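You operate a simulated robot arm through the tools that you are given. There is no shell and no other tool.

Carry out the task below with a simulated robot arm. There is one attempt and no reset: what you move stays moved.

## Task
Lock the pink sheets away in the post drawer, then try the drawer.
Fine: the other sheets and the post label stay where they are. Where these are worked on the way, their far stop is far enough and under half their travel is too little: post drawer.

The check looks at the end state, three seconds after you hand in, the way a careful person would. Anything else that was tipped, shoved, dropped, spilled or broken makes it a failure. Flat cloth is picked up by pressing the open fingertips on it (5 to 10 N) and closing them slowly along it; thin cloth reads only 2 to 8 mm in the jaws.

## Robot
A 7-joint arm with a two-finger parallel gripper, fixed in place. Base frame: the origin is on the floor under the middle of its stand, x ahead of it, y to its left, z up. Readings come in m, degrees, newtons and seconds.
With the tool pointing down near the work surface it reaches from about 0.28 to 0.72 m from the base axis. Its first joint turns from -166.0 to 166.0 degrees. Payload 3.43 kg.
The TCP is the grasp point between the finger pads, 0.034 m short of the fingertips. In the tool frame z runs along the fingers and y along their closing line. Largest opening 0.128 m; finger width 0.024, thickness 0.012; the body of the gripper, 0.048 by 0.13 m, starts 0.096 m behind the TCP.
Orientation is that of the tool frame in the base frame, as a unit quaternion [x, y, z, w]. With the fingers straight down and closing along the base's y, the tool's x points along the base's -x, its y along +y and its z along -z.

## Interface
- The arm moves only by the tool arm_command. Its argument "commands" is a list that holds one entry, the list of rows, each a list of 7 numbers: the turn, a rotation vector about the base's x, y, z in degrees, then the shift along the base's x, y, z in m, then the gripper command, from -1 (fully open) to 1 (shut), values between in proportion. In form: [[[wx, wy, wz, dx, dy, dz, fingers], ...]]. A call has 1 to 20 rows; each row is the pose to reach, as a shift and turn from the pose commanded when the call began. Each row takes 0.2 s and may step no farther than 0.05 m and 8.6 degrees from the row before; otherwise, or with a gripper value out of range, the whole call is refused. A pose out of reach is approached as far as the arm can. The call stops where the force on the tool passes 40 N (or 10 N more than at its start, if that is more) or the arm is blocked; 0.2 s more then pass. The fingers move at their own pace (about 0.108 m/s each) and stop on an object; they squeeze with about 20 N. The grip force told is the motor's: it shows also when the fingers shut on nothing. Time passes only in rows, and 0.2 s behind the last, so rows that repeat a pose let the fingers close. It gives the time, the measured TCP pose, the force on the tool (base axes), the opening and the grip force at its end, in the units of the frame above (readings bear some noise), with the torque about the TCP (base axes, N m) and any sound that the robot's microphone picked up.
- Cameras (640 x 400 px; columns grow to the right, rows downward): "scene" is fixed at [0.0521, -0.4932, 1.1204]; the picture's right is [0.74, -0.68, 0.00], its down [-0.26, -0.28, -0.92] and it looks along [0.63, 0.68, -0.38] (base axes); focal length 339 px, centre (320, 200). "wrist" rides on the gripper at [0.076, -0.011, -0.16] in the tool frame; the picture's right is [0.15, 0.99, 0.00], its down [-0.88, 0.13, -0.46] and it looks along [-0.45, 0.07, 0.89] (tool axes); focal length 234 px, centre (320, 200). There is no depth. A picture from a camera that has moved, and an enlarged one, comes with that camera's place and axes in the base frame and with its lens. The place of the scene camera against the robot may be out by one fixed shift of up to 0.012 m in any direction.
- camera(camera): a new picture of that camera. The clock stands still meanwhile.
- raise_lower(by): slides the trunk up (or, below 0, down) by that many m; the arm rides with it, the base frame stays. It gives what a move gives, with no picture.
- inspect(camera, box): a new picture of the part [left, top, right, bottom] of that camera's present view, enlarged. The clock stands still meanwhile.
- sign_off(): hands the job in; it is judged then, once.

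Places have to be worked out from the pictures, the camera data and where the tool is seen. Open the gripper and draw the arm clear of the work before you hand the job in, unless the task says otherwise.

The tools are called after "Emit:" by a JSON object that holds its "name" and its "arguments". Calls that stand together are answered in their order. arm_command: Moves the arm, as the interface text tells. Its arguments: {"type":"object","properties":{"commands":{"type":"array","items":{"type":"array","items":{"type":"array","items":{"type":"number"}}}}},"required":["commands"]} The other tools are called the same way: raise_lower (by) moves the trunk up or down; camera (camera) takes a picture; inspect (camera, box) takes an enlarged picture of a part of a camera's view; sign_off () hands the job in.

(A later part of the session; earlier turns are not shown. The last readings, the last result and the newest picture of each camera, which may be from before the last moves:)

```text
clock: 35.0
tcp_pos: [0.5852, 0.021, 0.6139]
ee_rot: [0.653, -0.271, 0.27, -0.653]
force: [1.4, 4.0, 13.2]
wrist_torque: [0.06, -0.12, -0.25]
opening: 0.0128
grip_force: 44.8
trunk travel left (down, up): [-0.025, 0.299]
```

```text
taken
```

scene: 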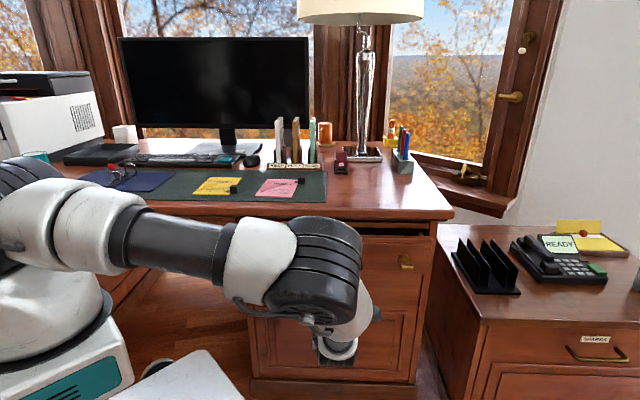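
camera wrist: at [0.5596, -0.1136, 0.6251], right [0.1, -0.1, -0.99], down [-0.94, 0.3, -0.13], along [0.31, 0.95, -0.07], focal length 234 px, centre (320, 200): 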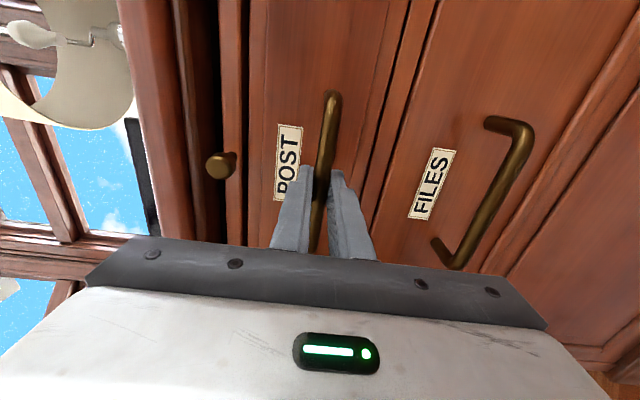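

The drawer is free and out by about 4.5 cm. I keep pulling at a steady pace, easing 1 mm upward against the vertical force.

Emit:
{"name": "arm_command", "arguments": {"commands": [[[0, 0, 0, -0.01, -0.01, 0.001, 1], [0, 0, 0, -0.022, -0.022, 0.0015, 1], [0, 0, 0, -0.034, -0.034, 0.0015, 1], [0, 0, 0, -0.046, -0.046, 0.0015, 1], [0, 0, 0, -0.058, -0.058, 0.0015, 1], [0, 0, 0, -0.07, -0.07, 0.0015, 1], [0, 0, 0, -0.082, -0.082, 0.0015, 1], [0, 0, 0, -0.094, -0.094, 0.0015, 1], [0, 0, 0, -0.106, -0.106, 0.0015, 1]]]}}

Emit:
{"name": "camera", "arguments": {"camera": "scene"}}

Emit:
{"name": "camera", "arguments": {"camera": "wrist"}}

```text
clock: 37.0
tcp_pos: [0.4808, -0.086, 0.6135]
ee_rot: [0.654, -0.271, 0.27, -0.653]
force: [-2.7, 7.1, -3.0]
wrist_torque: [-0.16, -0.09, -0.11]
opening: 0.0127
grip_force: 45.1
trunk travel left (down, up): [-0.025, 0.299]
```

```text
taken
```

scene: 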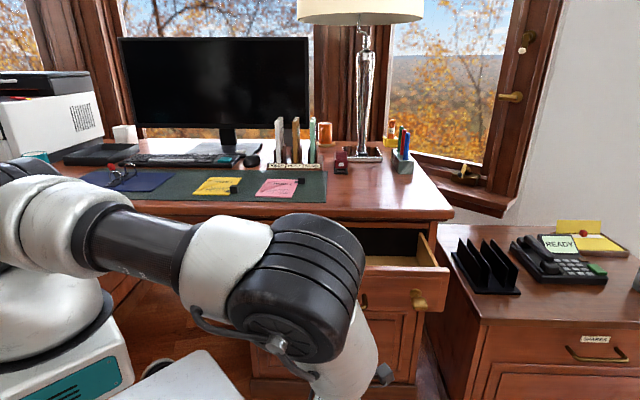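

```text
taken
camera wrist: at [0.4213, -0.2521, 0.6255], right [0.1, -0.1, -0.99], down [-0.95, 0.3, -0.13], along [0.31, 0.95, -0.07], focal length 234 px, centre (320, 200)
```

wrist: 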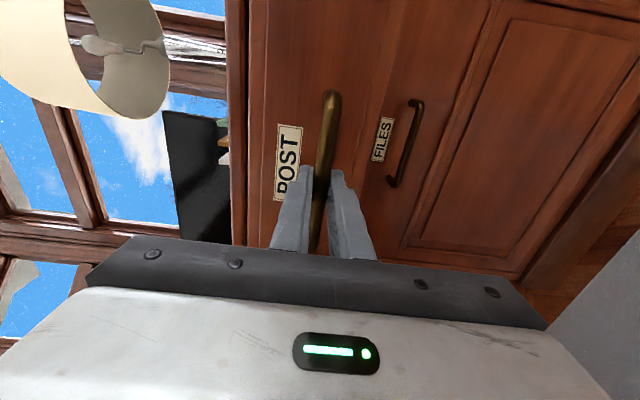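

The drawer is out about 19.5 cm with little force. I continue toward the far stop.

Emit:
{"name": "arm_command", "arguments": {"commands": [[[0, 0, 0, -0.01, -0.01, 0, 1], [0, 0, 0, -0.02, -0.02, 0, 1], [0, 0, 0, -0.03, -0.03, 0, 1], [0, 0, 0, -0.04, -0.04, 0, 1], [0, 0, 0, -0.05, -0.05, 0, 1], [0, 0, 0, -0.06, -0.06, 0, 1], [0, 0, 0, -0.07, -0.07, 0, 1]]]}}

Emit:
{"name": "camera", "arguments": {"camera": "scene"}}

```text
clock: 38.6
tcp_pos: [0.409, -0.1552, 0.6147]
ee_rot: [0.654, -0.272, 0.269, -0.653]
force: [-1.3, 3.5, -6.0]
wrist_torque: [-0.1, -0.05, 0.1]
opening: 0.0126
grip_force: 44.6
trunk travel left (down, up): [-0.025, 0.299]
```

```text
taken
```

scene: 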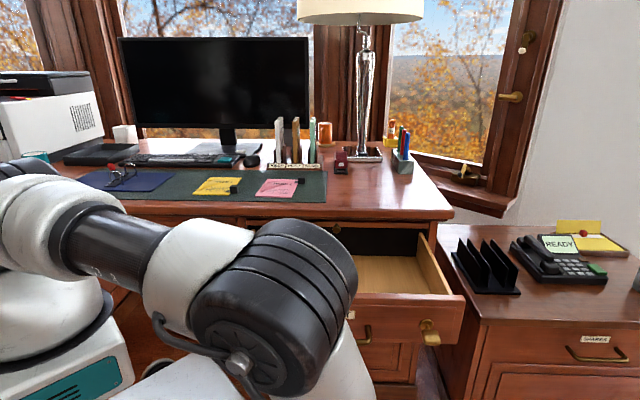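

Out about 29.5 cm and still sliding. I pull a bit more to look for the stop.

Emit:
{"name": "arm_command", "arguments": {"commands": [[[0, 0, 0, -0.008, -0.008, 0, 1], [0, 0, 0, -0.016, -0.016, 0, 1], [0, 0, 0, -0.024, -0.024, 0, 1], [0, 0, 0, -0.032, -0.032, 0, 1], [0, 0, 0, -0.04, -0.04, 0, 1]]]}}

Emit:
{"name": "camera", "arguments": {"camera": "scene"}}

Emit:
{"name": "camera", "arguments": {"camera": "wrist"}}

```text
clock: 39.8
tcp_pos: [0.3702, -0.1972, 0.6137]
ee_rot: [0.654, -0.273, 0.269, -0.652]
force: [-4.1, 6.3, -9.6]
wrist_torque: [-0.17, 0.0, -0.17]
opening: 0.0124
grip_force: 44.7
trunk travel left (down, up): [-0.025, 0.299]
```

```text
taken
```

scene: 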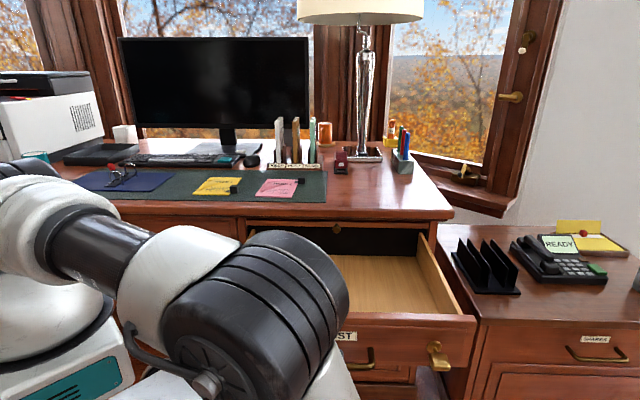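

```text
taken
camera wrist: at [0.3106, -0.3629, 0.6257], right [0.1, -0.1, -0.99], down [-0.95, 0.3, -0.13], along [0.31, 0.95, -0.07], focal length 234 px, centre (320, 200)
```

wrist: 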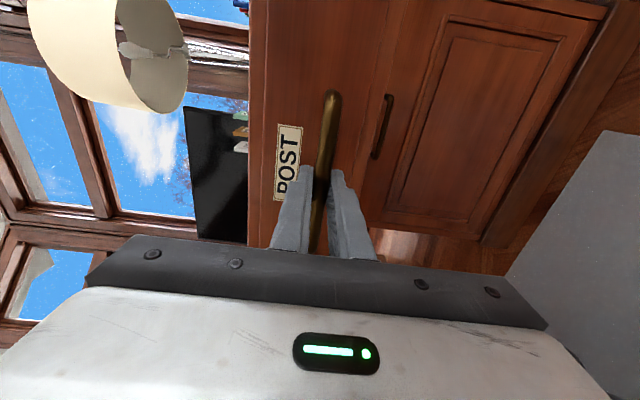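

The drawer is open about 35 cm, clearly more than half of anything that fits in this desk, and still unforced. I release the bar, back off, and rise clear of the drawer front.

Emit:
{"name": "arm_command", "arguments": {"commands": [[[0, 0, 0, 0, 0, 0.001, 0.6], [0, 0, 0, 0, 0, 0.001, 0.3], [0, 0, 0, 0, 0, 0.001, 0.3], [0, 0, 0, -0.01, -0.01, 0.001, 0.3], [0, 0, 0, -0.02, -0.02, 0.001, 0.3], [0, 0, 0, -0.03, -0.03, 0.001, 0.3], [0, 0, 0, -0.04, -0.04, 0.001, 0.3], [0, 0, 0, -0.04, -0.04, 0.001, 0.3]]]}}

Emit:
{"name": "camera", "arguments": {"camera": "scene"}}

Emit:
{"name": "camera", "arguments": {"camera": "wrist"}}

```text
clock: 41.6
tcp_pos: [0.3296, -0.2355, 0.6149]
ee_rot: [0.654, -0.272, 0.27, -0.653]
force: [0.2, 0.4, 0.9]
wrist_torque: [-0.02, 0.02, -0.01]
opening: 0.0449
grip_force: 0.0
trunk travel left (down, up): [-0.025, 0.299]
```

```text
taken
```

scene: 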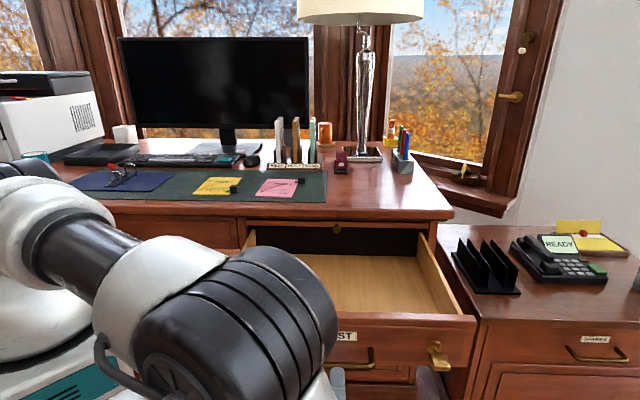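

```text
taken
camera wrist: at [0.2713, -0.4024, 0.6268], right [0.1, -0.1, -0.99], down [-0.95, 0.3, -0.13], along [0.31, 0.95, -0.07], focal length 234 px, centre (320, 200)
```

wrist: 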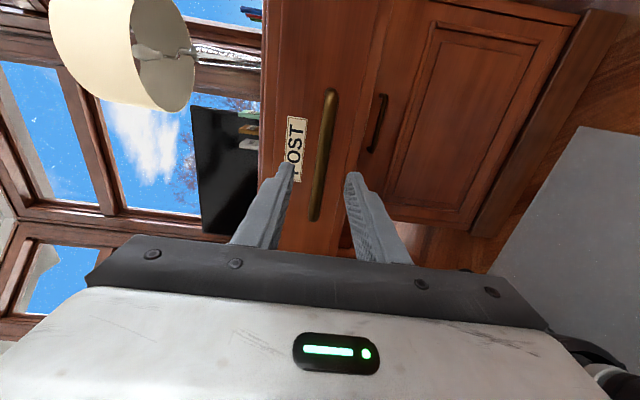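

The fingers are clear of the handle. I bring the trunk back up 5 cm and then lift the tool straight up to clear the drawer and desk edge.

Emit:
{"name": "raise_lower", "arguments": {"by": 0.05}}

Emit:
{"name": "arm_command", "arguments": {"commands": [[[0, 0, 0, 0, 0, 0.03, 0.3], [0, 0, 0, 0, 0, 0.07, 0.3], [0, 0, 0, 0, 0, 0.11, 0.3], [0, 0, 0, 0, 0, 0.15, 0.3], [0, 0, 0, 0, 0, 0.19, 0.3], [0, 0, 0, 0, 0, 0.23, 0.3], [0, 0, 0, 0, 0, 0.27, 0.3], [0, 0, 0, 0, 0, 0.27, 0.3]]]}}

Emit:
{"name": "camera", "arguments": {"camera": "scene"}}

```text
clock: 42.5
tcp_pos: [0.3313, -0.2357, 0.6657]
ee_rot: [0.654, -0.271, 0.27, -0.653]
force: [-0.2, 1.0, 0.0]
wrist_torque: [0.02, 0.0, 0.01]
opening: 0.0447
grip_force: 0.0
trunk travel left (down, up): [-0.075, 0.249]
```

```text
clock: 44.3
tcp_pos: [0.3309, -0.2362, 0.9358]
ee_rot: [0.653, -0.272, 0.27, -0.653]
force: [-0.1, -0.1, 0.2]
wrist_torque: [0.01, 0.0, 0.01]
opening: 0.0446
grip_force: 0.0
trunk travel left (down, up): [-0.075, 0.249]
```

```text
taken
```

scene: 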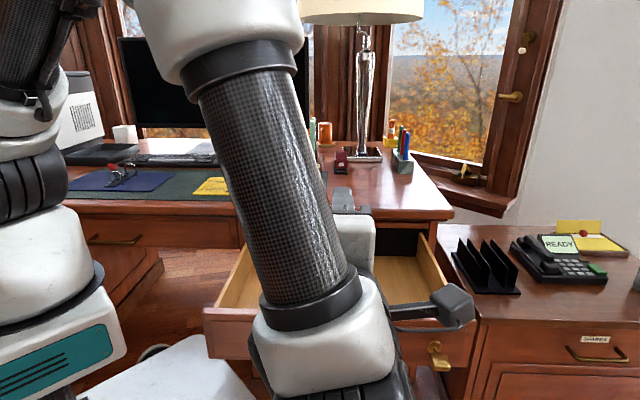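

The tool is up at z=0.94 with the drawer clear. I roll back 90° so the fingers close along the desk front, and swing over toward the sheets at a safe height.

Emit:
{"name": "arm_command", "arguments": {"commands": [[[-5.785, -5.785, 0, 0.013, 0.036, 0.006, -0.2], [-11.57, -11.57, 0, 0.026, 0.072, 0.012, -0.2], [-17.355, -17.355, 0, 0.039, 0.108, 0.018, -0.2], [-23.14, -23.14, 0, 0.052, 0.144, 0.024, -0.2], [-28.925, -28.925, 0, 0.065, 0.18, 0.03, -0.2], [-34.71, -34.71, 0, 0.078, 0.216, 0.036, -0.2], [-40.495, -40.495, 0, 0.091, 0.252, 0.042, -0.2], [-46.28, -46.28, 0, 0.104, 0.288, 0.048, -0.2], [-52.065, -52.065, 0, 0.117, 0.324, 0.054, -0.2], [-57.85, -57.85, 0, 0.13, 0.36, 0.06, -0.2], [-63.64, -63.64, 0, 0.1435, 0.398, 0.064, -0.2], [-63.64, -63.64, 0, 0.1435, 0.398, 0.064, -0.2]]]}}

Emit:
{"name": "camera", "arguments": {"camera": "scene"}}

Emit:
{"name": "camera", "arguments": {"camera": "wrist"}}

```text
clock: 46.9
tcp_pos: [0.4717, 0.1616, 0.9982]
ee_rot: [0.653, 0.27, 0.654, -0.269]
force: [-0.2, 0.5, -1.0]
wrist_torque: [0.05, 0.01, 0.01]
opening: 0.0767
grip_force: 0.1
out of reach, approached as far as the arm can: row 8, 9, 10
trunk travel left (down, up): [-0.075, 0.249]
```

```text
taken
```

scene: 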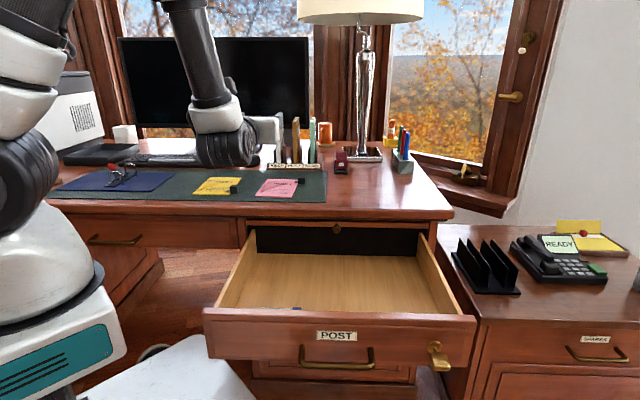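

```text
taken
camera wrist: at [0.3522, 0.0573, 1.0752], right [0.7, -0.7, 0.15], down [-0.23, -0.41, -0.88], along [0.68, 0.58, -0.45], focal length 234 px, centre (320, 200)
```

wrist: 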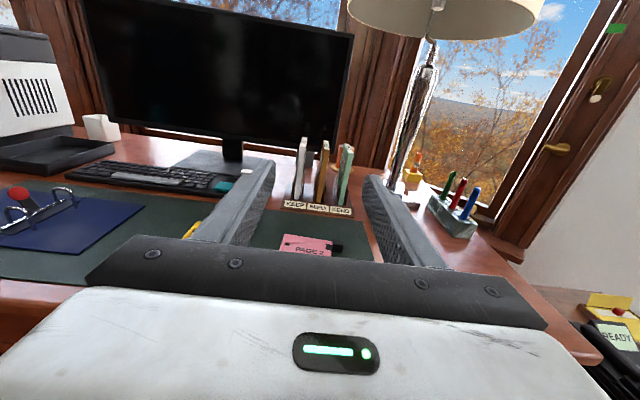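

The drawer interior is now visible to the scene camera. I take close looks at the inside and at the pink sheets with their clip.

Emit:
{"name": "inspect", "arguments": {"camera": "scene", "box": [200, 215, 480, 390]}}

Emit:
{"name": "inspect", "arguments": {"camera": "scene", "box": [180, 160, 340, 260]}}

Emit:
{"name": "inspect", "arguments": {"camera": "wrist", "box": [260, 120, 420, 220]}}

```text
2.29 times, centred on (340, 302) of scene
camera zoom: at [0.0521, -0.4932, 1.1204], right [0.74, -0.68, 0.0], down [-0.26, -0.28, -0.92], along [0.63, 0.68, -0.38], focal length 776 px, centre (274, -34)
```

zoom: 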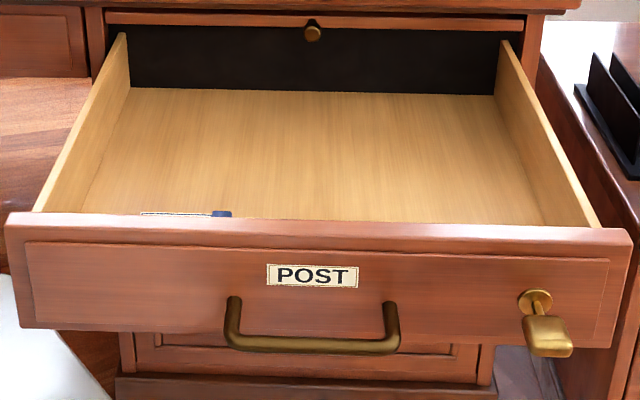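

```text
4.00 times, centred on (260, 210) of scene
camera zoom: at [0.0521, -0.4932, 1.1204], right [0.74, -0.68, 0.0], down [-0.26, -0.28, -0.92], along [0.63, 0.68, -0.38], focal length 1358 px, centre (560, 160)
```

zoom: 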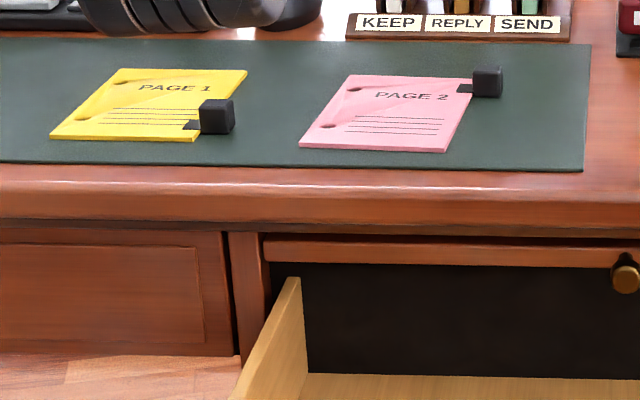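

```text
4.00 times, centred on (340, 170) of wrist
camera zoom: at [0.3522, 0.0573, 1.0752], right [0.7, -0.7, 0.15], down [-0.23, -0.41, -0.88], along [0.68, 0.58, -0.45], focal length 937 px, centre (240, 320)
```

zoom: 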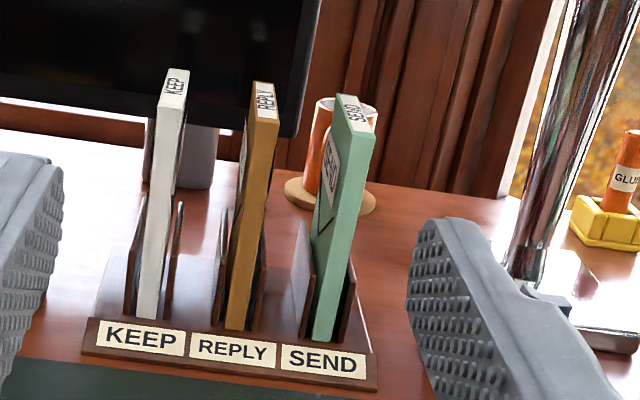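

The clip is a small black block off the right edge of the pink sheets, and some flat item lies in the drawer's front-left corner. I tilt the tool 60° downward so the wrist camera looks straight down at the sheets and clip.

Emit:
{"name": "arm_command", "arguments": {"commands": [[[-5.3, 5.3, 0, 0.015, 0.008, 0, -0.2], [-10.6, 10.6, 0, 0.03, 0.016, -0.005, -0.2], [-15.9, 15.9, 0, 0.045, 0.024, -0.01, -0.2], [-21.2, 21.2, 0, 0.06, 0.032, -0.018, -0.2], [-26.5, 26.5, 0, 0.075, 0.04, -0.026, -0.2], [-31.8, 31.8, 0, 0.09, 0.048, -0.034, -0.2], [-37.1, 37.1, 0, 0.105, 0.056, -0.042, -0.2], [-42.43, 42.43, 0, 0.1223, 0.0643, -0.048, -0.2], [-42.43, 42.43, 0, 0.1223, 0.0643, -0.048, -0.2]]]}}

Emit:
{"name": "camera", "arguments": {"camera": "wrist"}}

Emit:
{"name": "camera", "arguments": {"camera": "scene"}}

```text
clock: 48.9
tcp_pos: [0.5958, 0.2258, 0.9489]
ee_rot: [0.892, 0.37, 0.24, -0.099]
force: [-1.4, -0.7, -0.6]
wrist_torque: [-0.01, -0.04, 0.03]
opening: 0.0769
grip_force: 0.1
trunk travel left (down, up): [-0.075, 0.249]
```

```text
taken
camera wrist: at [0.5778, 0.2245, 1.1275], right [0.79, -0.61, 0.07], down [-0.61, -0.79, -0.05], along [0.09, -0.01, -1.0], focal length 234 px, centre (320, 200)
```

wrist: 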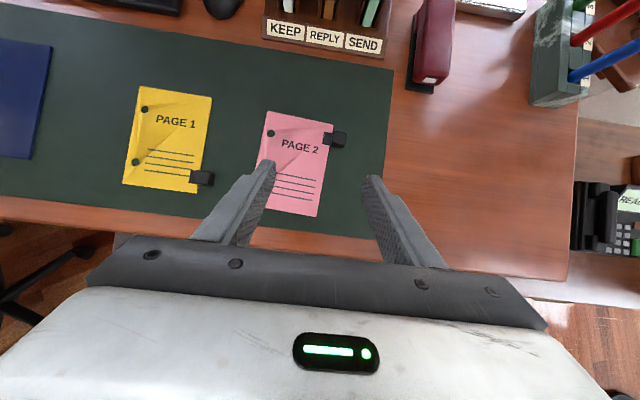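

```text
taken
```

scene: 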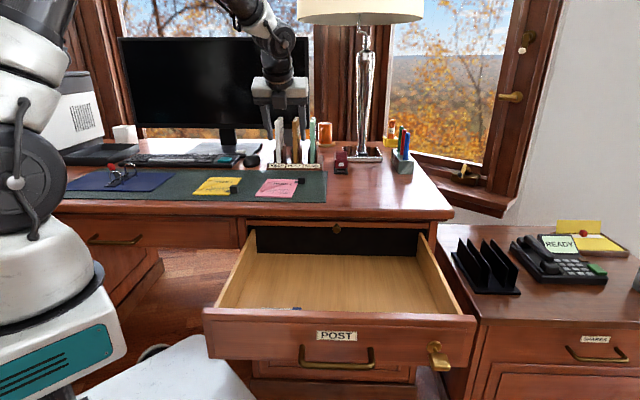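

A clean top view: page 2 with its clip block at its right edge. I zoom in to measure it.

Emit:
{"name": "inspect", "arguments": {"camera": "wrist", "box": [240, 90, 400, 190]}}

Emit:
{"name": "inspect", "arguments": {"camera": "scene", "box": [240, 165, 320, 215]}}

```text
4.00 times, centred on (320, 140) of wrist
camera zoom: at [0.5778, 0.2245, 1.1275], right [0.79, -0.61, 0.07], down [-0.61, -0.79, -0.05], along [0.09, -0.01, -1.0], focal length 937 px, centre (320, 440)
```

zoom: 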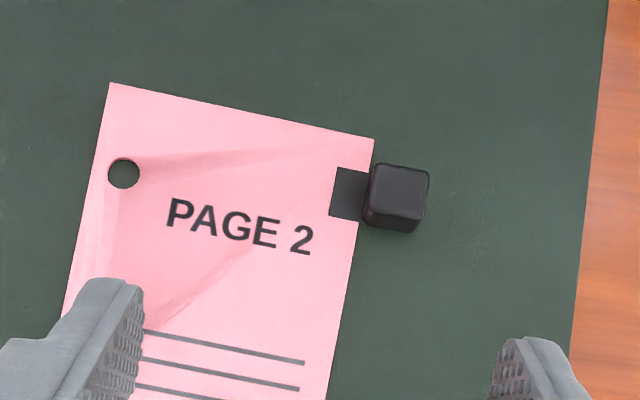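

```text
8.00 times, centred on (280, 190) of scene
camera zoom: at [0.0521, -0.4932, 1.1204], right [0.74, -0.68, 0.0], down [-0.26, -0.28, -0.92], along [0.63, 0.68, -0.38], focal length 2716 px, centre (640, 280)
```

zoom: 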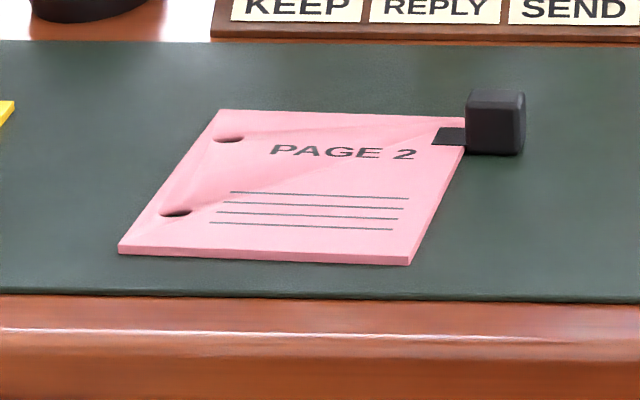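

The clip block is about 2 cm wide and 2.4 cm tall at r≈0.292, d≈0.684 (x≈0.690, y≈0.277), on a surface at z≈0.76. I steepen the tool to 75° and hover above it with a 5 cm opening.

Emit:
{"name": "arm_command", "arguments": {"commands": [[[-3.0, 3.0, 0, 0.02, 0.01, -0.015, 0.2], [-6.0, 6.0, 0, 0.045, 0.022, -0.035, 0.2], [-9.0, 9.0, 0, 0.068, 0.035, -0.06, 0.2], [-10.6, 10.6, 0, 0.0887, 0.0457, -0.079, 0.2], [-10.6, 10.6, 0, 0.0887, 0.0457, -0.079, 0.2]]]}}

Emit:
{"name": "camera", "arguments": {"camera": "wrist"}}

Emit:
{"name": "inspect", "arguments": {"camera": "scene", "box": [220, 110, 380, 210]}}

```text
clock: 50.1
tcp_pos: [0.684, 0.2718, 0.8716]
ee_rot: [0.917, 0.378, 0.121, -0.048]
force: [-0.3, -0.1, -0.7]
wrist_torque: [-0.05, 0.02, 0.0]
opening: 0.0513
grip_force: 0.0
trunk travel left (down, up): [-0.075, 0.249]
```

```text
taken
camera wrist: at [0.6997, 0.3024, 1.0459], right [0.8, -0.6, 0.04], down [-0.59, -0.78, 0.21], along [-0.1, -0.19, -0.98], focal length 234 px, centre (320, 200)
```

wrist: 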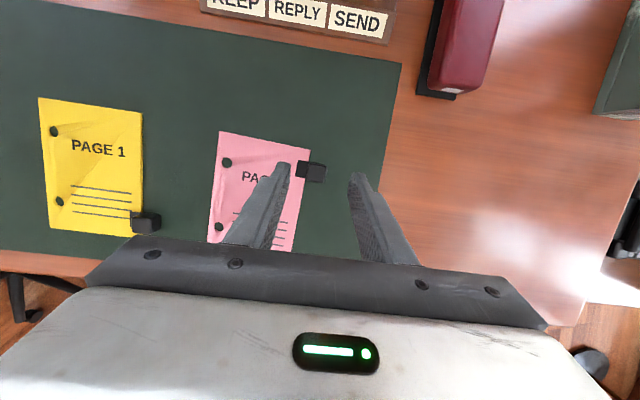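

```text
4.00 times, centred on (300, 160) of scene
camera zoom: at [0.0521, -0.4932, 1.1204], right [0.74, -0.68, 0.0], down [-0.26, -0.28, -0.92], along [0.63, 0.68, -0.38], focal length 1358 px, centre (400, 360)
```

zoom: 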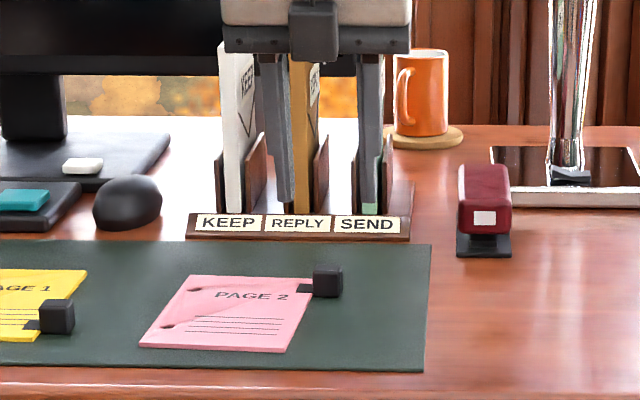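

I zoom on the clip from here to refine its position before lowering.

Emit:
{"name": "inspect", "arguments": {"camera": "wrist", "box": [260, 130, 380, 205]}}

```text
5.33 times, centred on (320, 168) of wrist
camera zoom: at [0.6997, 0.3024, 1.0459], right [0.8, -0.6, 0.04], down [-0.59, -0.78, 0.21], along [-0.1, -0.19, -0.98], focal length 1249 px, centre (320, 373)
```

zoom: 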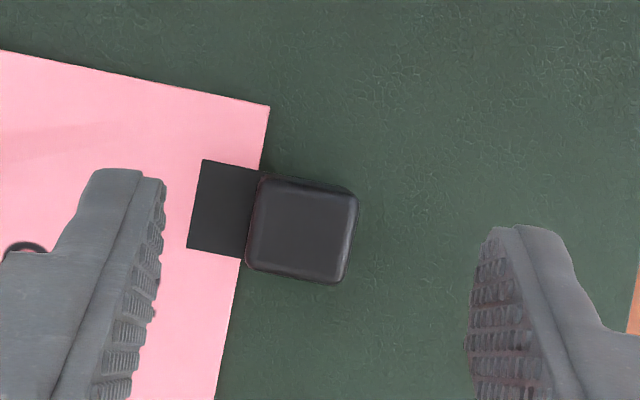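

The block centre refines to r=0.2916, d=0.6844, directly between the fingers. I lower straight down until the fingertips are about 1 cm above the surface, just above the tab on the page, and look again.

Emit:
{"name": "arm_command", "arguments": {"commands": [[[0, 0, 0, 0, 0, -0.02, 0.2], [0, 0, 0, 0, 0, -0.038, 0.2], [0, 0, 0, 0, 0, -0.05, 0.2], [0, 0, 0, 0, 0, -0.058, 0.2], [0, 0, 0, 0, 0, -0.064, 0.2], [0, 0, 0, 0, 0, -0.064, 0.2]]]}}

Emit:
{"name": "inspect", "arguments": {"camera": "wrist", "box": [240, 120, 400, 220]}}

Emit:
{"name": "inspect", "arguments": {"camera": "scene", "box": [240, 150, 340, 212]}}

```text
clock: 51.5
tcp_pos: [0.6842, 0.2729, 0.808]
ee_rot: [0.916, 0.379, 0.121, -0.05]
force: [-0.2, -1.6, 0.5]
wrist_torque: [-0.05, 0.05, 0.0]
opening: 0.0511
grip_force: 0.0
trunk travel left (down, up): [-0.075, 0.249]
```

```text
4.00 times, centred on (320, 170) of wrist
camera zoom: at [0.6995, 0.303, 0.982], right [0.8, -0.6, 0.04], down [-0.59, -0.78, 0.21], along [-0.1, -0.19, -0.98], focal length 937 px, centre (320, 320)
```

zoom: 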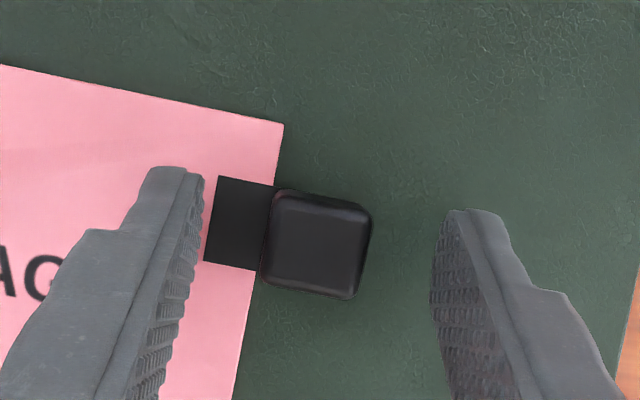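

```text
6.40 times, centred on (290, 181) of scene
camera zoom: at [0.0521, -0.4932, 1.1204], right [0.74, -0.68, 0.0], down [-0.26, -0.28, -0.92], along [0.63, 0.68, -0.38], focal length 2172 px, centre (512, 322)
```

zoom: 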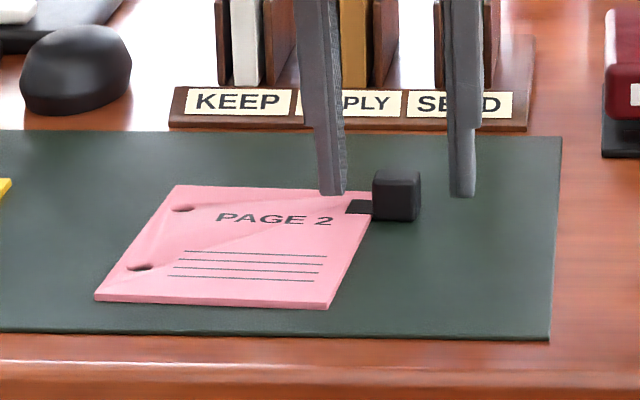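

The fingers straddle the block evenly, tips about 1.2 cm above the mat. I go 3 mm lower and close slowly on the block.

Emit:
{"name": "arm_command", "arguments": {"commands": [[[0, 0, 0, 0, 0, -0.003, 0.2], [0, 0, 0, 0, 0, -0.003, 0.4], [0, 0, 0, 0, 0, -0.003, 0.55], [0, 0, 0, 0, 0, -0.003, 0.65], [0, 0, 0, 0, 0, -0.003, 0.8], [0, 0, 0, 0, 0, -0.003, 1], [0, 0, 0, 0, 0, -0.003, 1]]]}}

Emit:
{"name": "inspect", "arguments": {"camera": "wrist", "box": [240, 120, 400, 220]}}

Emit:
{"name": "inspect", "arguments": {"camera": "scene", "box": [240, 150, 340, 212]}}

```text
clock: 53.1
tcp_pos: [0.6849, 0.2723, 0.8051]
ee_rot: [0.916, 0.379, 0.121, -0.049]
force: [0.4, 1.1, -0.7]
wrist_torque: [0.03, 0.02, 0.04]
opening: 0.0206
grip_force: 19.8
trunk travel left (down, up): [-0.075, 0.249]
```

```text
4.00 times, centred on (320, 170) of wrist
camera zoom: at [0.6995, 0.3028, 0.9793], right [0.8, -0.6, 0.04], down [-0.59, -0.78, 0.21], along [-0.1, -0.19, -0.98], focal length 937 px, centre (320, 320)
```

zoom: 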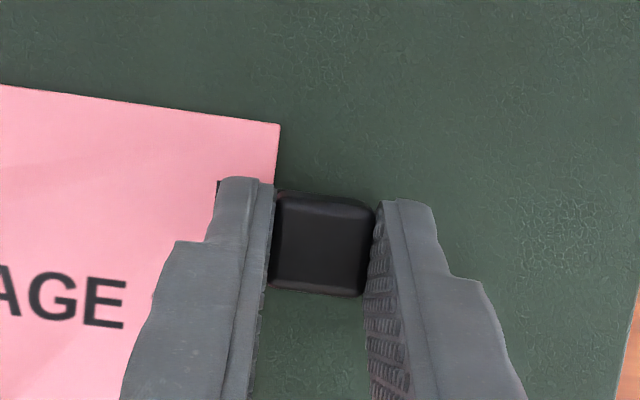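

```text
6.40 times, centred on (290, 181) of scene
camera zoom: at [0.0521, -0.4932, 1.1204], right [0.74, -0.68, 0.0], down [-0.26, -0.28, -0.92], along [0.63, 0.68, -0.38], focal length 2172 px, centre (512, 322)
```

zoom: 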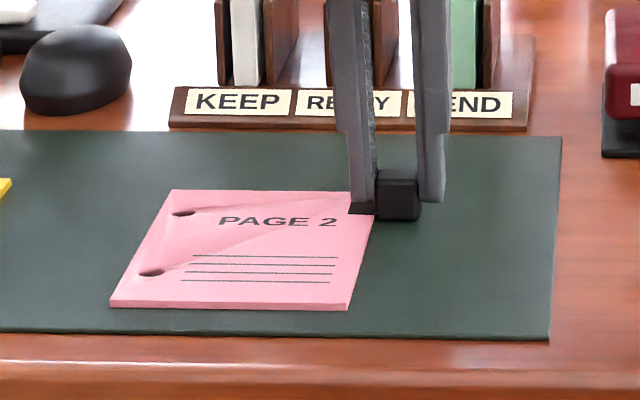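

The block is gripped (20.6 mm, 19.8 N) and the page swung square with the jaws. I lift 3 cm and check that the sheets come along.

Emit:
{"name": "arm_command", "arguments": {"commands": [[[0, 0, 0, 0, 0, 0.006, 1], [0, 0, 0, 0, 0, 0.012, 1], [0, 0, 0, 0, 0, 0.02, 1], [0, 0, 0, 0, 0, 0.03, 1], [0, 0, 0, 0, 0, 0.03, 1]]]}}

Emit:
{"name": "inspect", "arguments": {"camera": "scene", "box": [220, 130, 360, 217]}}

Emit:
{"name": "camera", "arguments": {"camera": "wrist"}}

```text
clock: 54.3
tcp_pos: [0.6857, 0.2727, 0.8343]
ee_rot: [0.916, 0.379, 0.121, -0.049]
force: [-0.8, -0.3, -0.9]
wrist_torque: [0.01, -0.05, 0.0]
opening: 0.0208
grip_force: 20.1
trunk travel left (down, up): [-0.075, 0.249]
```

```text
4.57 times, centred on (290, 174) of scene
camera zoom: at [0.0521, -0.4932, 1.1204], right [0.74, -0.68, 0.0], down [-0.26, -0.28, -0.92], along [0.63, 0.68, -0.38], focal length 1552 px, centre (457, 321)
```

zoom: 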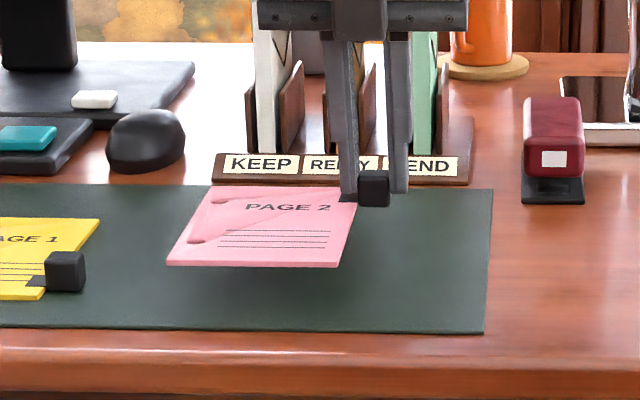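

```text
taken
camera wrist: at [0.6995, 0.3029, 1.0095], right [0.8, -0.6, 0.04], down [-0.59, -0.78, 0.21], along [-0.1, -0.19, -0.98], focal length 234 px, centre (320, 200)
```

wrist: 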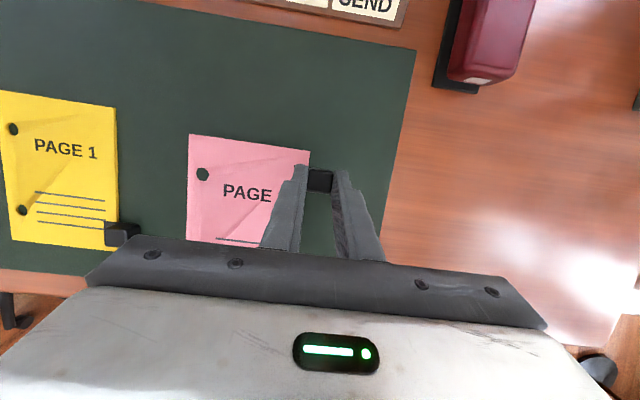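

The sheets hang level and stiff from the clip. I lift to z≈0.90 and carry them out over the open drawer.

Emit:
{"name": "arm_command", "arguments": {"commands": [[[0, 0, 0, 0, 0, 0.02, 1], [0, 0, 0, 0, 0, 0.045, 1], [0, 0, 0, 0, 0, 0.066, 1], [0, 0, 0, -0.004, -0.03, 0.066, 1], [0, 0, 0, -0.01, -0.066, 0.066, 1], [0, 0, 0, -0.015, -0.102, 0.066, 1], [0, 0, 0, -0.02, -0.139, 0.066, 1], [0, 0, 0, -0.025, -0.176, 0.066, 1], [0, 0, 0, -0.03, -0.212, 0.066, 1], [0, 0, 0, -0.036, -0.248, 0.066, 1], [0, 0, 0, -0.041, -0.285, 0.066, 1], [0, 0, 0, -0.046, -0.322, 0.066, 1], [0, 0, 0, -0.051, -0.358, 0.066, 1], [0, 0, 0, -0.0566, -0.393, 0.066, 1], [0, 0, 0, -0.0566, -0.393, 0.066, 1]]]}}

Emit:
{"name": "camera", "arguments": {"camera": "wrist"}}

Emit:
{"name": "camera", "arguments": {"camera": "scene"}}

```text
clock: 57.5
tcp_pos: [0.628, -0.1217, 0.9013]
ee_rot: [0.916, 0.379, 0.121, -0.051]
force: [0.6, -0.2, -0.4]
wrist_torque: [0.01, -0.03, -0.02]
opening: 0.0212
grip_force: 20.1
trunk travel left (down, up): [-0.075, 0.249]
```

```text
taken
camera wrist: at [0.6433, -0.0907, 1.0747], right [0.8, -0.6, 0.04], down [-0.59, -0.78, 0.21], along [-0.1, -0.19, -0.98], focal length 234 px, centre (320, 200)
```

wrist: 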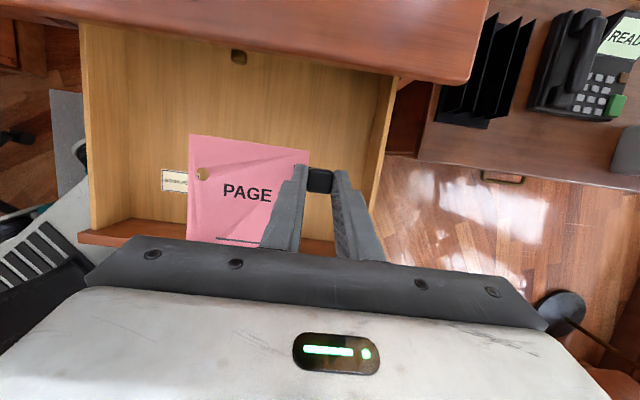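

```text
taken
```

scene: 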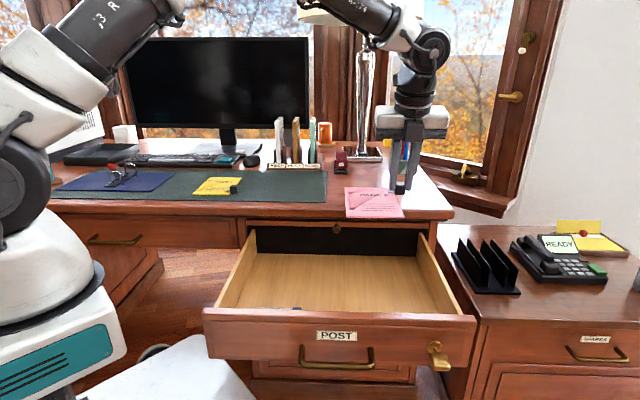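

The wrist view shows the drawer floor below; I zoom in on the item lying inside and on the free floor.

Emit:
{"name": "inspect", "arguments": {"camera": "wrist", "box": [60, 40, 420, 265]}}

Emit:
{"name": "inspect", "arguments": {"camera": "wrist", "box": [130, 140, 250, 215]}}

```text
1.78 times, centred on (240, 152) of wrist
camera zoom: at [0.6433, -0.0907, 1.0747], right [0.8, -0.6, 0.04], down [-0.59, -0.78, 0.21], along [-0.1, -0.19, -0.98], focal length 416 px, centre (462, 284)
```

zoom: 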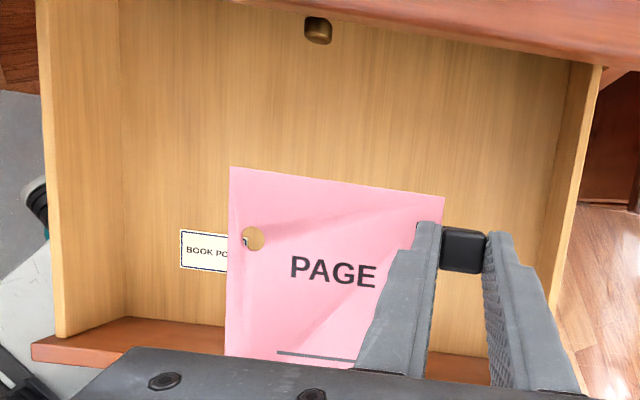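

```text
5.33 times, centred on (190, 178) of wrist
camera zoom: at [0.6433, -0.0907, 1.0747], right [0.8, -0.6, 0.04], down [-0.59, -0.78, 0.21], along [-0.1, -0.19, -0.98], focal length 1249 px, centre (1013, 320)
```

zoom: 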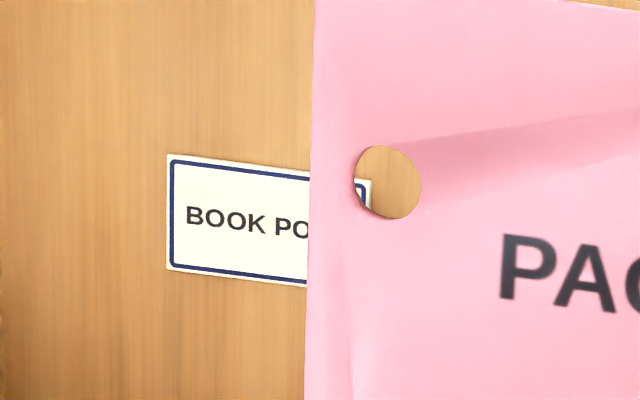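

On the drawer floor lies a "BOOK POST" label card at about r 0.23–0.33, d 0.26–0.32, which must stay put; the floor computes to z≈0.592. My page will land at r≈0.41–0.52, d≈0.26–0.41, well clear of it, so I lower into the drawer there and stop about 1 cm above the floor.

Emit:
{"name": "arm_command", "arguments": {"commands": [[[0, 0, 0, 0.007, 0.007, -0.03, 1], [0, 0, 0, 0.0134, 0.0134, -0.065, 1], [0, 0, 0, 0.0134, 0.0134, -0.1, 1], [0, 0, 0, 0.0134, 0.0134, -0.135, 1], [0, 0, 0, 0.0134, 0.0134, -0.17, 1], [0, 0, 0, 0.0134, 0.0134, -0.2, 1], [0, 0, 0, 0.0134, 0.0134, -0.225, 1], [0, 0, 0, 0.0134, 0.0134, -0.243, 1], [0, 0, 0, 0.0134, 0.0134, -0.25, 1], [0, 0, 0, 0.0134, 0.0134, -0.25, 1]]]}}

Emit:
{"name": "inspect", "arguments": {"camera": "scene", "box": [200, 190, 480, 365]}}

Emit:
{"name": "camera", "arguments": {"camera": "wrist"}}

```text
clock: 59.7
tcp_pos: [0.6407, -0.1078, 0.6509]
ee_rot: [0.916, 0.378, 0.121, -0.05]
force: [1.4, 0.8, -0.2]
wrist_torque: [-0.03, -0.03, -0.01]
opening: 0.0211
grip_force: 20.2
trunk travel left (down, up): [-0.075, 0.249]
```

```text
2.29 times, centred on (340, 278) of scene
camera zoom: at [0.0521, -0.4932, 1.1204], right [0.74, -0.68, 0.0], down [-0.26, -0.28, -0.92], along [0.63, 0.68, -0.38], focal length 776 px, centre (274, 23)
```

zoom: 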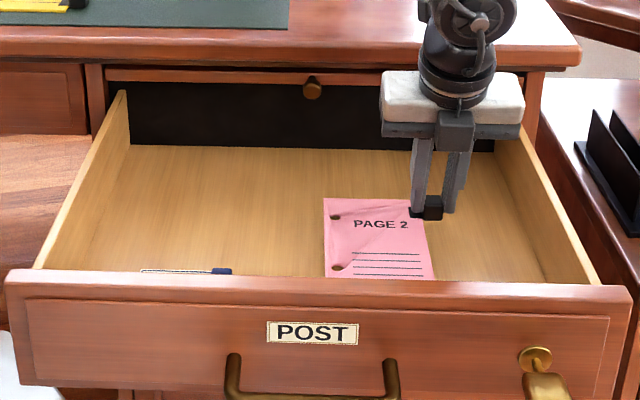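

```text
taken
camera wrist: at [0.6563, -0.0773, 0.8248], right [0.8, -0.6, 0.04], down [-0.59, -0.78, 0.21], along [-0.1, -0.19, -0.98], focal length 234 px, centre (320, 200)
```

wrist: 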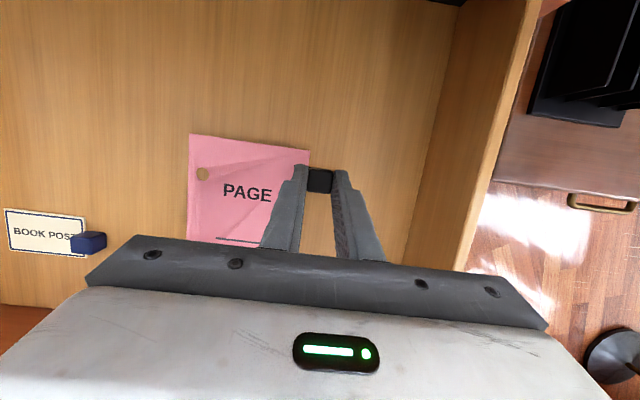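

The page is over the free floor, well to the right of the label. I lower the last centimetre in small steps, watching the force.

Emit:
{"name": "arm_command", "arguments": {"commands": [[[0, 0, 0, 0, 0, -0.003, 1], [0, 0, 0, 0, 0, -0.006, 1], [0, 0, 0, 0, 0, -0.009, 1], [0, 0, 0, 0, 0, -0.011, 1], [0, 0, 0, 0, 0, -0.011, 1]]]}}

Emit:
{"name": "inspect", "arguments": {"camera": "scene", "box": [300, 240, 440, 327]}}

```text
clock: 60.9
tcp_pos: [0.6424, -0.1074, 0.639]
ee_rot: [0.916, 0.379, 0.121, -0.05]
force: [0.5, 1.0, -0.6]
wrist_torque: [-0.02, -0.02, 0.02]
opening: 0.0209
grip_force: 19.6
trunk travel left (down, up): [-0.075, 0.249]
```

```text
4.57 times, centred on (370, 284) of scene
camera zoom: at [0.0521, -0.4932, 1.1204], right [0.74, -0.68, 0.0], down [-0.26, -0.28, -0.92], along [0.63, 0.68, -0.38], focal length 1552 px, centre (91, -182)
```

zoom: 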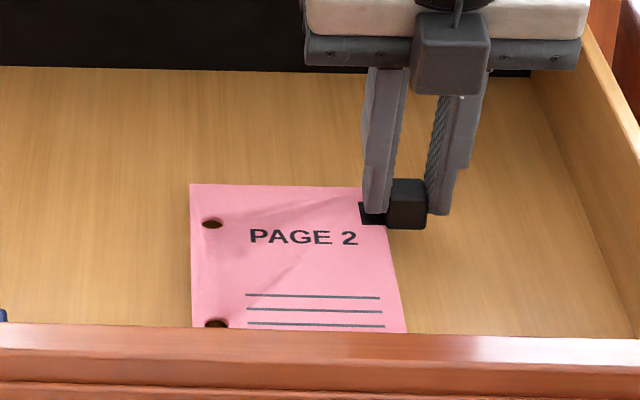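

No contact yet at z=0.639. I keep lowering in 2 mm steps.

Emit:
{"name": "arm_command", "arguments": {"commands": [[[0, 0, 0, 0, 0, -0.002, 1], [0, 0, 0, 0, 0, -0.004, 1], [0, 0, 0, 0, 0, -0.004, 1]]]}}

```text
clock: 61.7
tcp_pos: [0.6425, -0.1068, 0.6364]
ee_rot: [0.916, 0.38, 0.121, -0.049]
force: [-0.6, 0.7, -0.5]
wrist_torque: [0.01, 0.01, -0.02]
opening: 0.021
grip_force: 19.9
trunk travel left (down, up): [-0.075, 0.249]
```

Emit:
{"name": "arm_command", "arguments": {"commands": [[[0, 0, 0, 0, 0, -0.002, 1], [0, 0, 0, 0, 0, -0.004, 1], [0, 0, 0, 0, 0, -0.004, 1]]]}}

Emit:
{"name": "inspect", "arguments": {"camera": "scene", "box": [340, 260, 420, 310]}}

```text
clock: 62.5
tcp_pos: [0.6407, -0.1072, 0.6317]
ee_rot: [0.916, 0.379, 0.122, -0.05]
force: [1.2, -0.2, 0.3]
wrist_torque: [-0.02, -0.04, -0.01]
opening: 0.0211
grip_force: 19.8
trunk travel left (down, up): [-0.075, 0.249]
```

```text
8.00 times, centred on (380, 285) of scene
camera zoom: at [0.0521, -0.4932, 1.1204], right [0.74, -0.68, 0.0], down [-0.26, -0.28, -0.92], along [0.63, 0.68, -0.38], focal length 2716 px, centre (-160, -480)
```

zoom: 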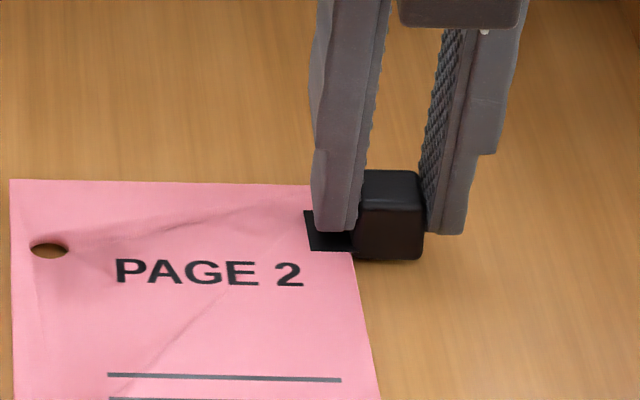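

Still no contact force at z=0.632, though the page looks very near the floor. I continue in small steps.

Emit:
{"name": "arm_command", "arguments": {"commands": [[[0, 0, 0, 0, 0, -0.002, 1], [0, 0, 0, 0, 0, -0.004, 1], [0, 0, 0, 0, 0, -0.004, 1]]]}}

Emit:
{"name": "inspect", "arguments": {"camera": "scene", "box": [340, 260, 420, 310]}}

```text
clock: 63.3
tcp_pos: [0.6415, -0.1061, 0.6287]
ee_rot: [0.916, 0.379, 0.12, -0.049]
force: [0.2, 0.2, 0.3]
wrist_torque: [-0.03, 0.14, -0.04]
opening: 0.0208
grip_force: 20.2
trunk travel left (down, up): [-0.075, 0.249]
```

```text
8.00 times, centred on (380, 285) of scene
camera zoom: at [0.0521, -0.4932, 1.1204], right [0.74, -0.68, 0.0], down [-0.26, -0.28, -0.92], along [0.63, 0.68, -0.38], focal length 2716 px, centre (-160, -480)
```

zoom: 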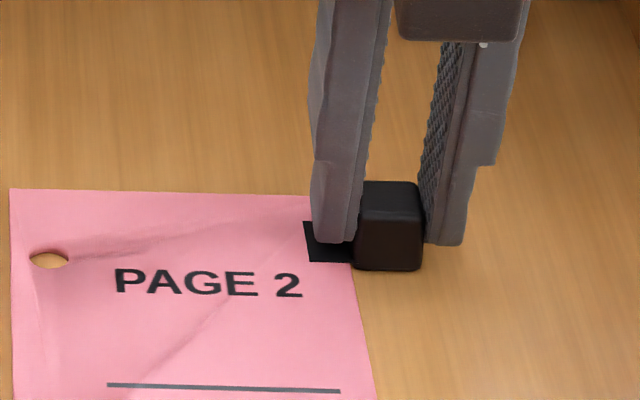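

A small torque (0.14) appears, so part of the page is probably touching. Another 2 mm steps.

Emit:
{"name": "arm_command", "arguments": {"commands": [[[0, 0, 0, 0, 0, -0.001, 1], [0, 0, 0, 0, 0, -0.002, 1], [0, 0, 0, 0, 0, -0.002, 1]]]}}

```text
clock: 64.1
tcp_pos: [0.642, -0.1088, 0.6283]
ee_rot: [0.916, 0.379, 0.122, -0.049]
force: [-3.6, 1.4, 12.6]
wrist_torque: [-0.05, 0.28, 0.0]
opening: 0.021
grip_force: 20.2
trunk travel left (down, up): [-0.075, 0.249]
```

Contact: 12.6 N upward, the page rests on the drawer floor. I ease up 1 mm, open the jaws a little, and rise straight up.

Emit:
{"name": "arm_command", "arguments": {"commands": [[[0, 0, 0, 0, 0, 0.001, 1], [0, 0, 0, 0, 0, 0.001, 0.6], [0, 0, 0, 0, 0, 0.001, 0.35], [0, 0, 0, 0, 0, 0.001, 0.35], [0, 0, 0, 0, 0, 0.01, 0.35], [0, 0, 0, 0, 0, 0.025, 0.35], [0, 0, 0, 0, 0, 0.05, 0.35], [0, 0, 0, 0, 0, 0.08, 0.35], [0, 0, 0, 0, 0, 0.12, 0.35], [0, 0, 0, 0, 0, 0.16, 0.35], [0, 0, 0, 0, 0, 0.2, 0.35], [0, 0, 0, 0, 0, 0.24, 0.35], [0, 0, 0, 0, 0, 0.27, 0.35], [0, 0, 0, 0, 0, 0.27, 0.35]]]}}

Emit:
{"name": "camera", "arguments": {"camera": "wrist"}}

Emit:
{"name": "camera", "arguments": {"camera": "scene"}}

```text
clock: 67.1
tcp_pos: [0.6428, -0.1079, 0.8951]
ee_rot: [0.916, 0.38, 0.12, -0.049]
force: [0.6, 0.7, -1.2]
wrist_torque: [-0.03, 0.01, 0.0]
opening: 0.0415
grip_force: 0.1
trunk travel left (down, up): [-0.075, 0.249]
```

```text
taken
camera wrist: at [0.6571, -0.077, 1.0704], right [0.8, -0.6, 0.04], down [-0.59, -0.78, 0.21], along [-0.1, -0.19, -0.98], focal length 234 px, centre (320, 200)
```

wrist: 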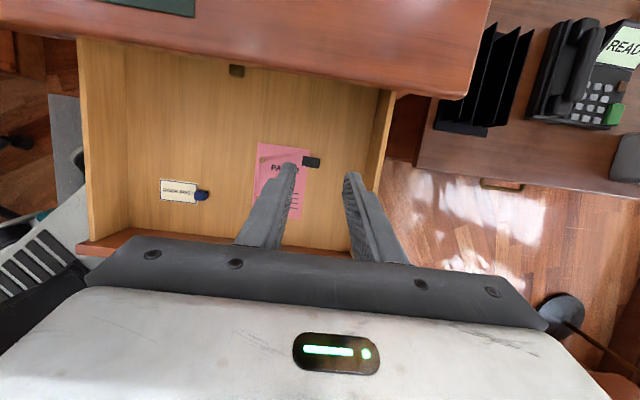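

```text
taken
```

scene: 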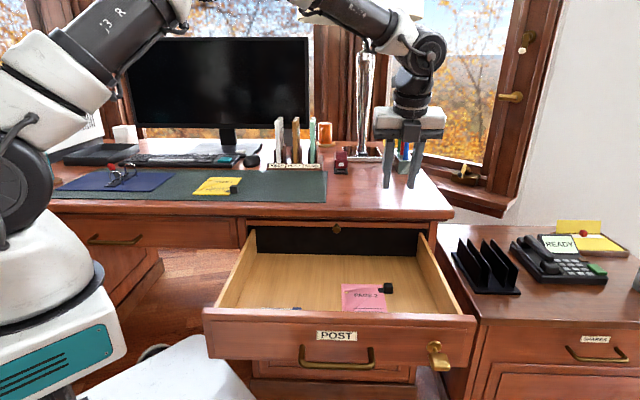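

The pink sheets lie flat in the drawer and the label hasn't moved. Next I must shut the drawer: I draw the tool back in front of the drawer, tilting it up to horizontal.

Emit:
{"name": "arm_command", "arguments": {"commands": [[[5.3, -5.3, 0, -0.026, -0.0104, 0.006, 0.3], [10.6, -10.6, 0, -0.052, -0.0208, 0.012, 0.3], [15.9, -15.9, 0, -0.078, -0.0312, 0.018, 0.3], [21.2, -21.2, 0, -0.104, -0.0416, 0.024, 0.3], [26.5, -26.5, 0, -0.13, -0.052, 0.03, 0.3], [31.8, -31.8, 0, -0.156, -0.0624, 0.036, 0.3], [37.1, -37.1, 0, -0.182, -0.0728, 0.042, 0.3], [42.4, -42.4, 0, -0.208, -0.0832, 0.048, 0.3], [47.7, -47.7, 0, -0.234, -0.0936, 0.052, 0.3], [53.03, -53.03, 0, -0.2609, -0.104, 0.055, 0.3], [53.03, -53.03, 0, -0.2609, -0.104, 0.055, 0.3]]]}}

Emit:
{"name": "camera", "arguments": {"camera": "scene"}}

```text
clock: 69.5
tcp_pos: [0.3802, -0.2124, 0.951]
ee_rot: [0.653, 0.27, 0.654, -0.271]
force: [0.3, 0.2, 0.2]
wrist_torque: [0.0, 0.01, 0.0]
opening: 0.0448
grip_force: 0.1
trunk travel left (down, up): [-0.075, 0.249]
```

```text
taken
```

scene: 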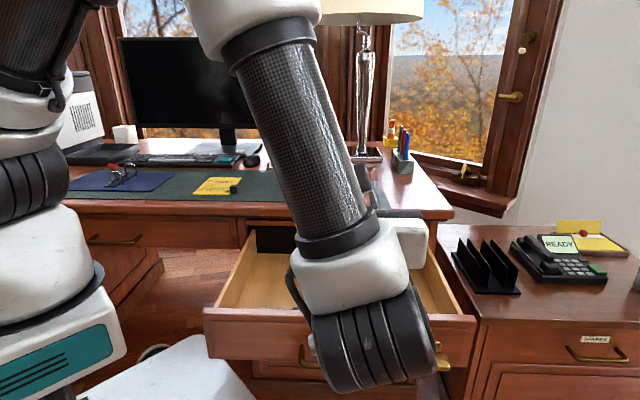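

The tool is horizontal at z=0.95. I roll 90° so the fingers close vertically and back off a little further in front of the open drawer.

Emit:
{"name": "arm_command", "arguments": {"commands": [[[5.785, 5.785, 0, -0.005, -0.0025, 0, 0.3], [11.57, 11.57, 0, -0.01, -0.005, 0, 0.3], [17.355, 17.355, 0, -0.015, -0.0076, 0, 0.3], [23.14, 23.14, 0, -0.02, -0.0102, 0, 0.3], [28.925, 28.925, 0, -0.025, -0.0127, 0, 0.3], [34.71, 34.71, 0, -0.03, -0.0153, 0, 0.3], [40.495, 40.495, 0, -0.035, -0.0178, 0, 0.3], [46.28, 46.28, 0, -0.04, -0.0204, 0, 0.3], [52.065, 52.065, 0, -0.045, -0.023, 0, 0.3], [57.85, 57.85, 0, -0.05, -0.0255, 0, 0.3], [63.64, 63.64, 0, -0.0549, -0.028, 0, 0.3], [63.64, 63.64, 0, -0.0549, -0.028, 0, 0.3]]]}}

```text
clock: 72.1
tcp_pos: [0.3252, -0.2392, 0.9502]
ee_rot: [0.654, -0.272, 0.269, -0.653]
force: [-1.0, -0.6, 0.7]
wrist_torque: [-0.01, -0.02, -0.02]
opening: 0.0444
grip_force: 0.0
trunk travel left (down, up): [-0.075, 0.249]
```

Rolled and in place. I lower in front of the drawer, then drop the trunk 5 cm as before.

Emit:
{"name": "arm_command", "arguments": {"commands": [[[0, 0, 0, 0, 0, -0.04, 0.3], [0, 0, 0, 0, 0, -0.08, 0.3], [0, 0, 0, 0, 0, -0.12, 0.3], [0, 0, 0, 0, 0, -0.16, 0.3], [0, 0, 0, 0, 0, -0.2, 0.3], [0, 0, 0, 0, 0, -0.24, 0.3], [0, 0, 0, 0, 0, -0.286, 0.3], [0, 0, 0, 0, 0, -0.286, 0.3]]]}}

Emit:
{"name": "raise_lower", "arguments": {"by": -0.05}}

Emit:
{"name": "camera", "arguments": {"camera": "wrist"}}

```text
clock: 73.9
tcp_pos: [0.3251, -0.2391, 0.6654]
ee_rot: [0.654, -0.272, 0.269, -0.653]
force: [0.1, -1.3, -0.6]
wrist_torque: [0.02, -0.01, 0.0]
opening: 0.0446
grip_force: 0.0
trunk travel left (down, up): [-0.075, 0.249]
```

```text
clock: 74.8
tcp_pos: [0.3246, -0.2376, 0.6154]
ee_rot: [0.654, -0.271, 0.27, -0.653]
force: [0.5, 0.1, -0.5]
wrist_torque: [0.0, 0.02, -0.02]
opening: 0.0449
grip_force: 0.0
trunk travel left (down, up): [-0.025, 0.299]
```

```text
taken
camera wrist: at [0.2665, -0.4049, 0.6268], right [0.1, -0.1, -0.99], down [-0.95, 0.3, -0.13], along [0.31, 0.95, -0.07], focal length 234 px, centre (320, 200)
```

wrist: 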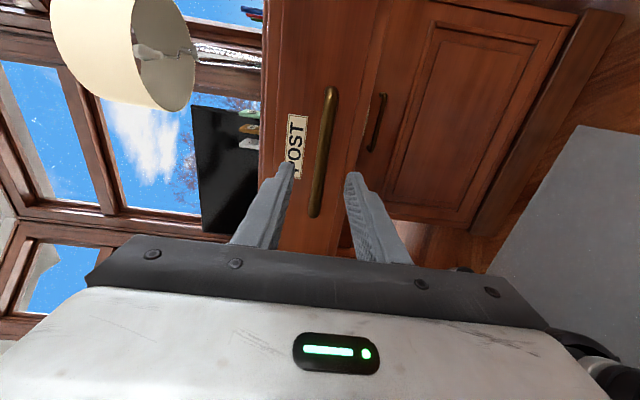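

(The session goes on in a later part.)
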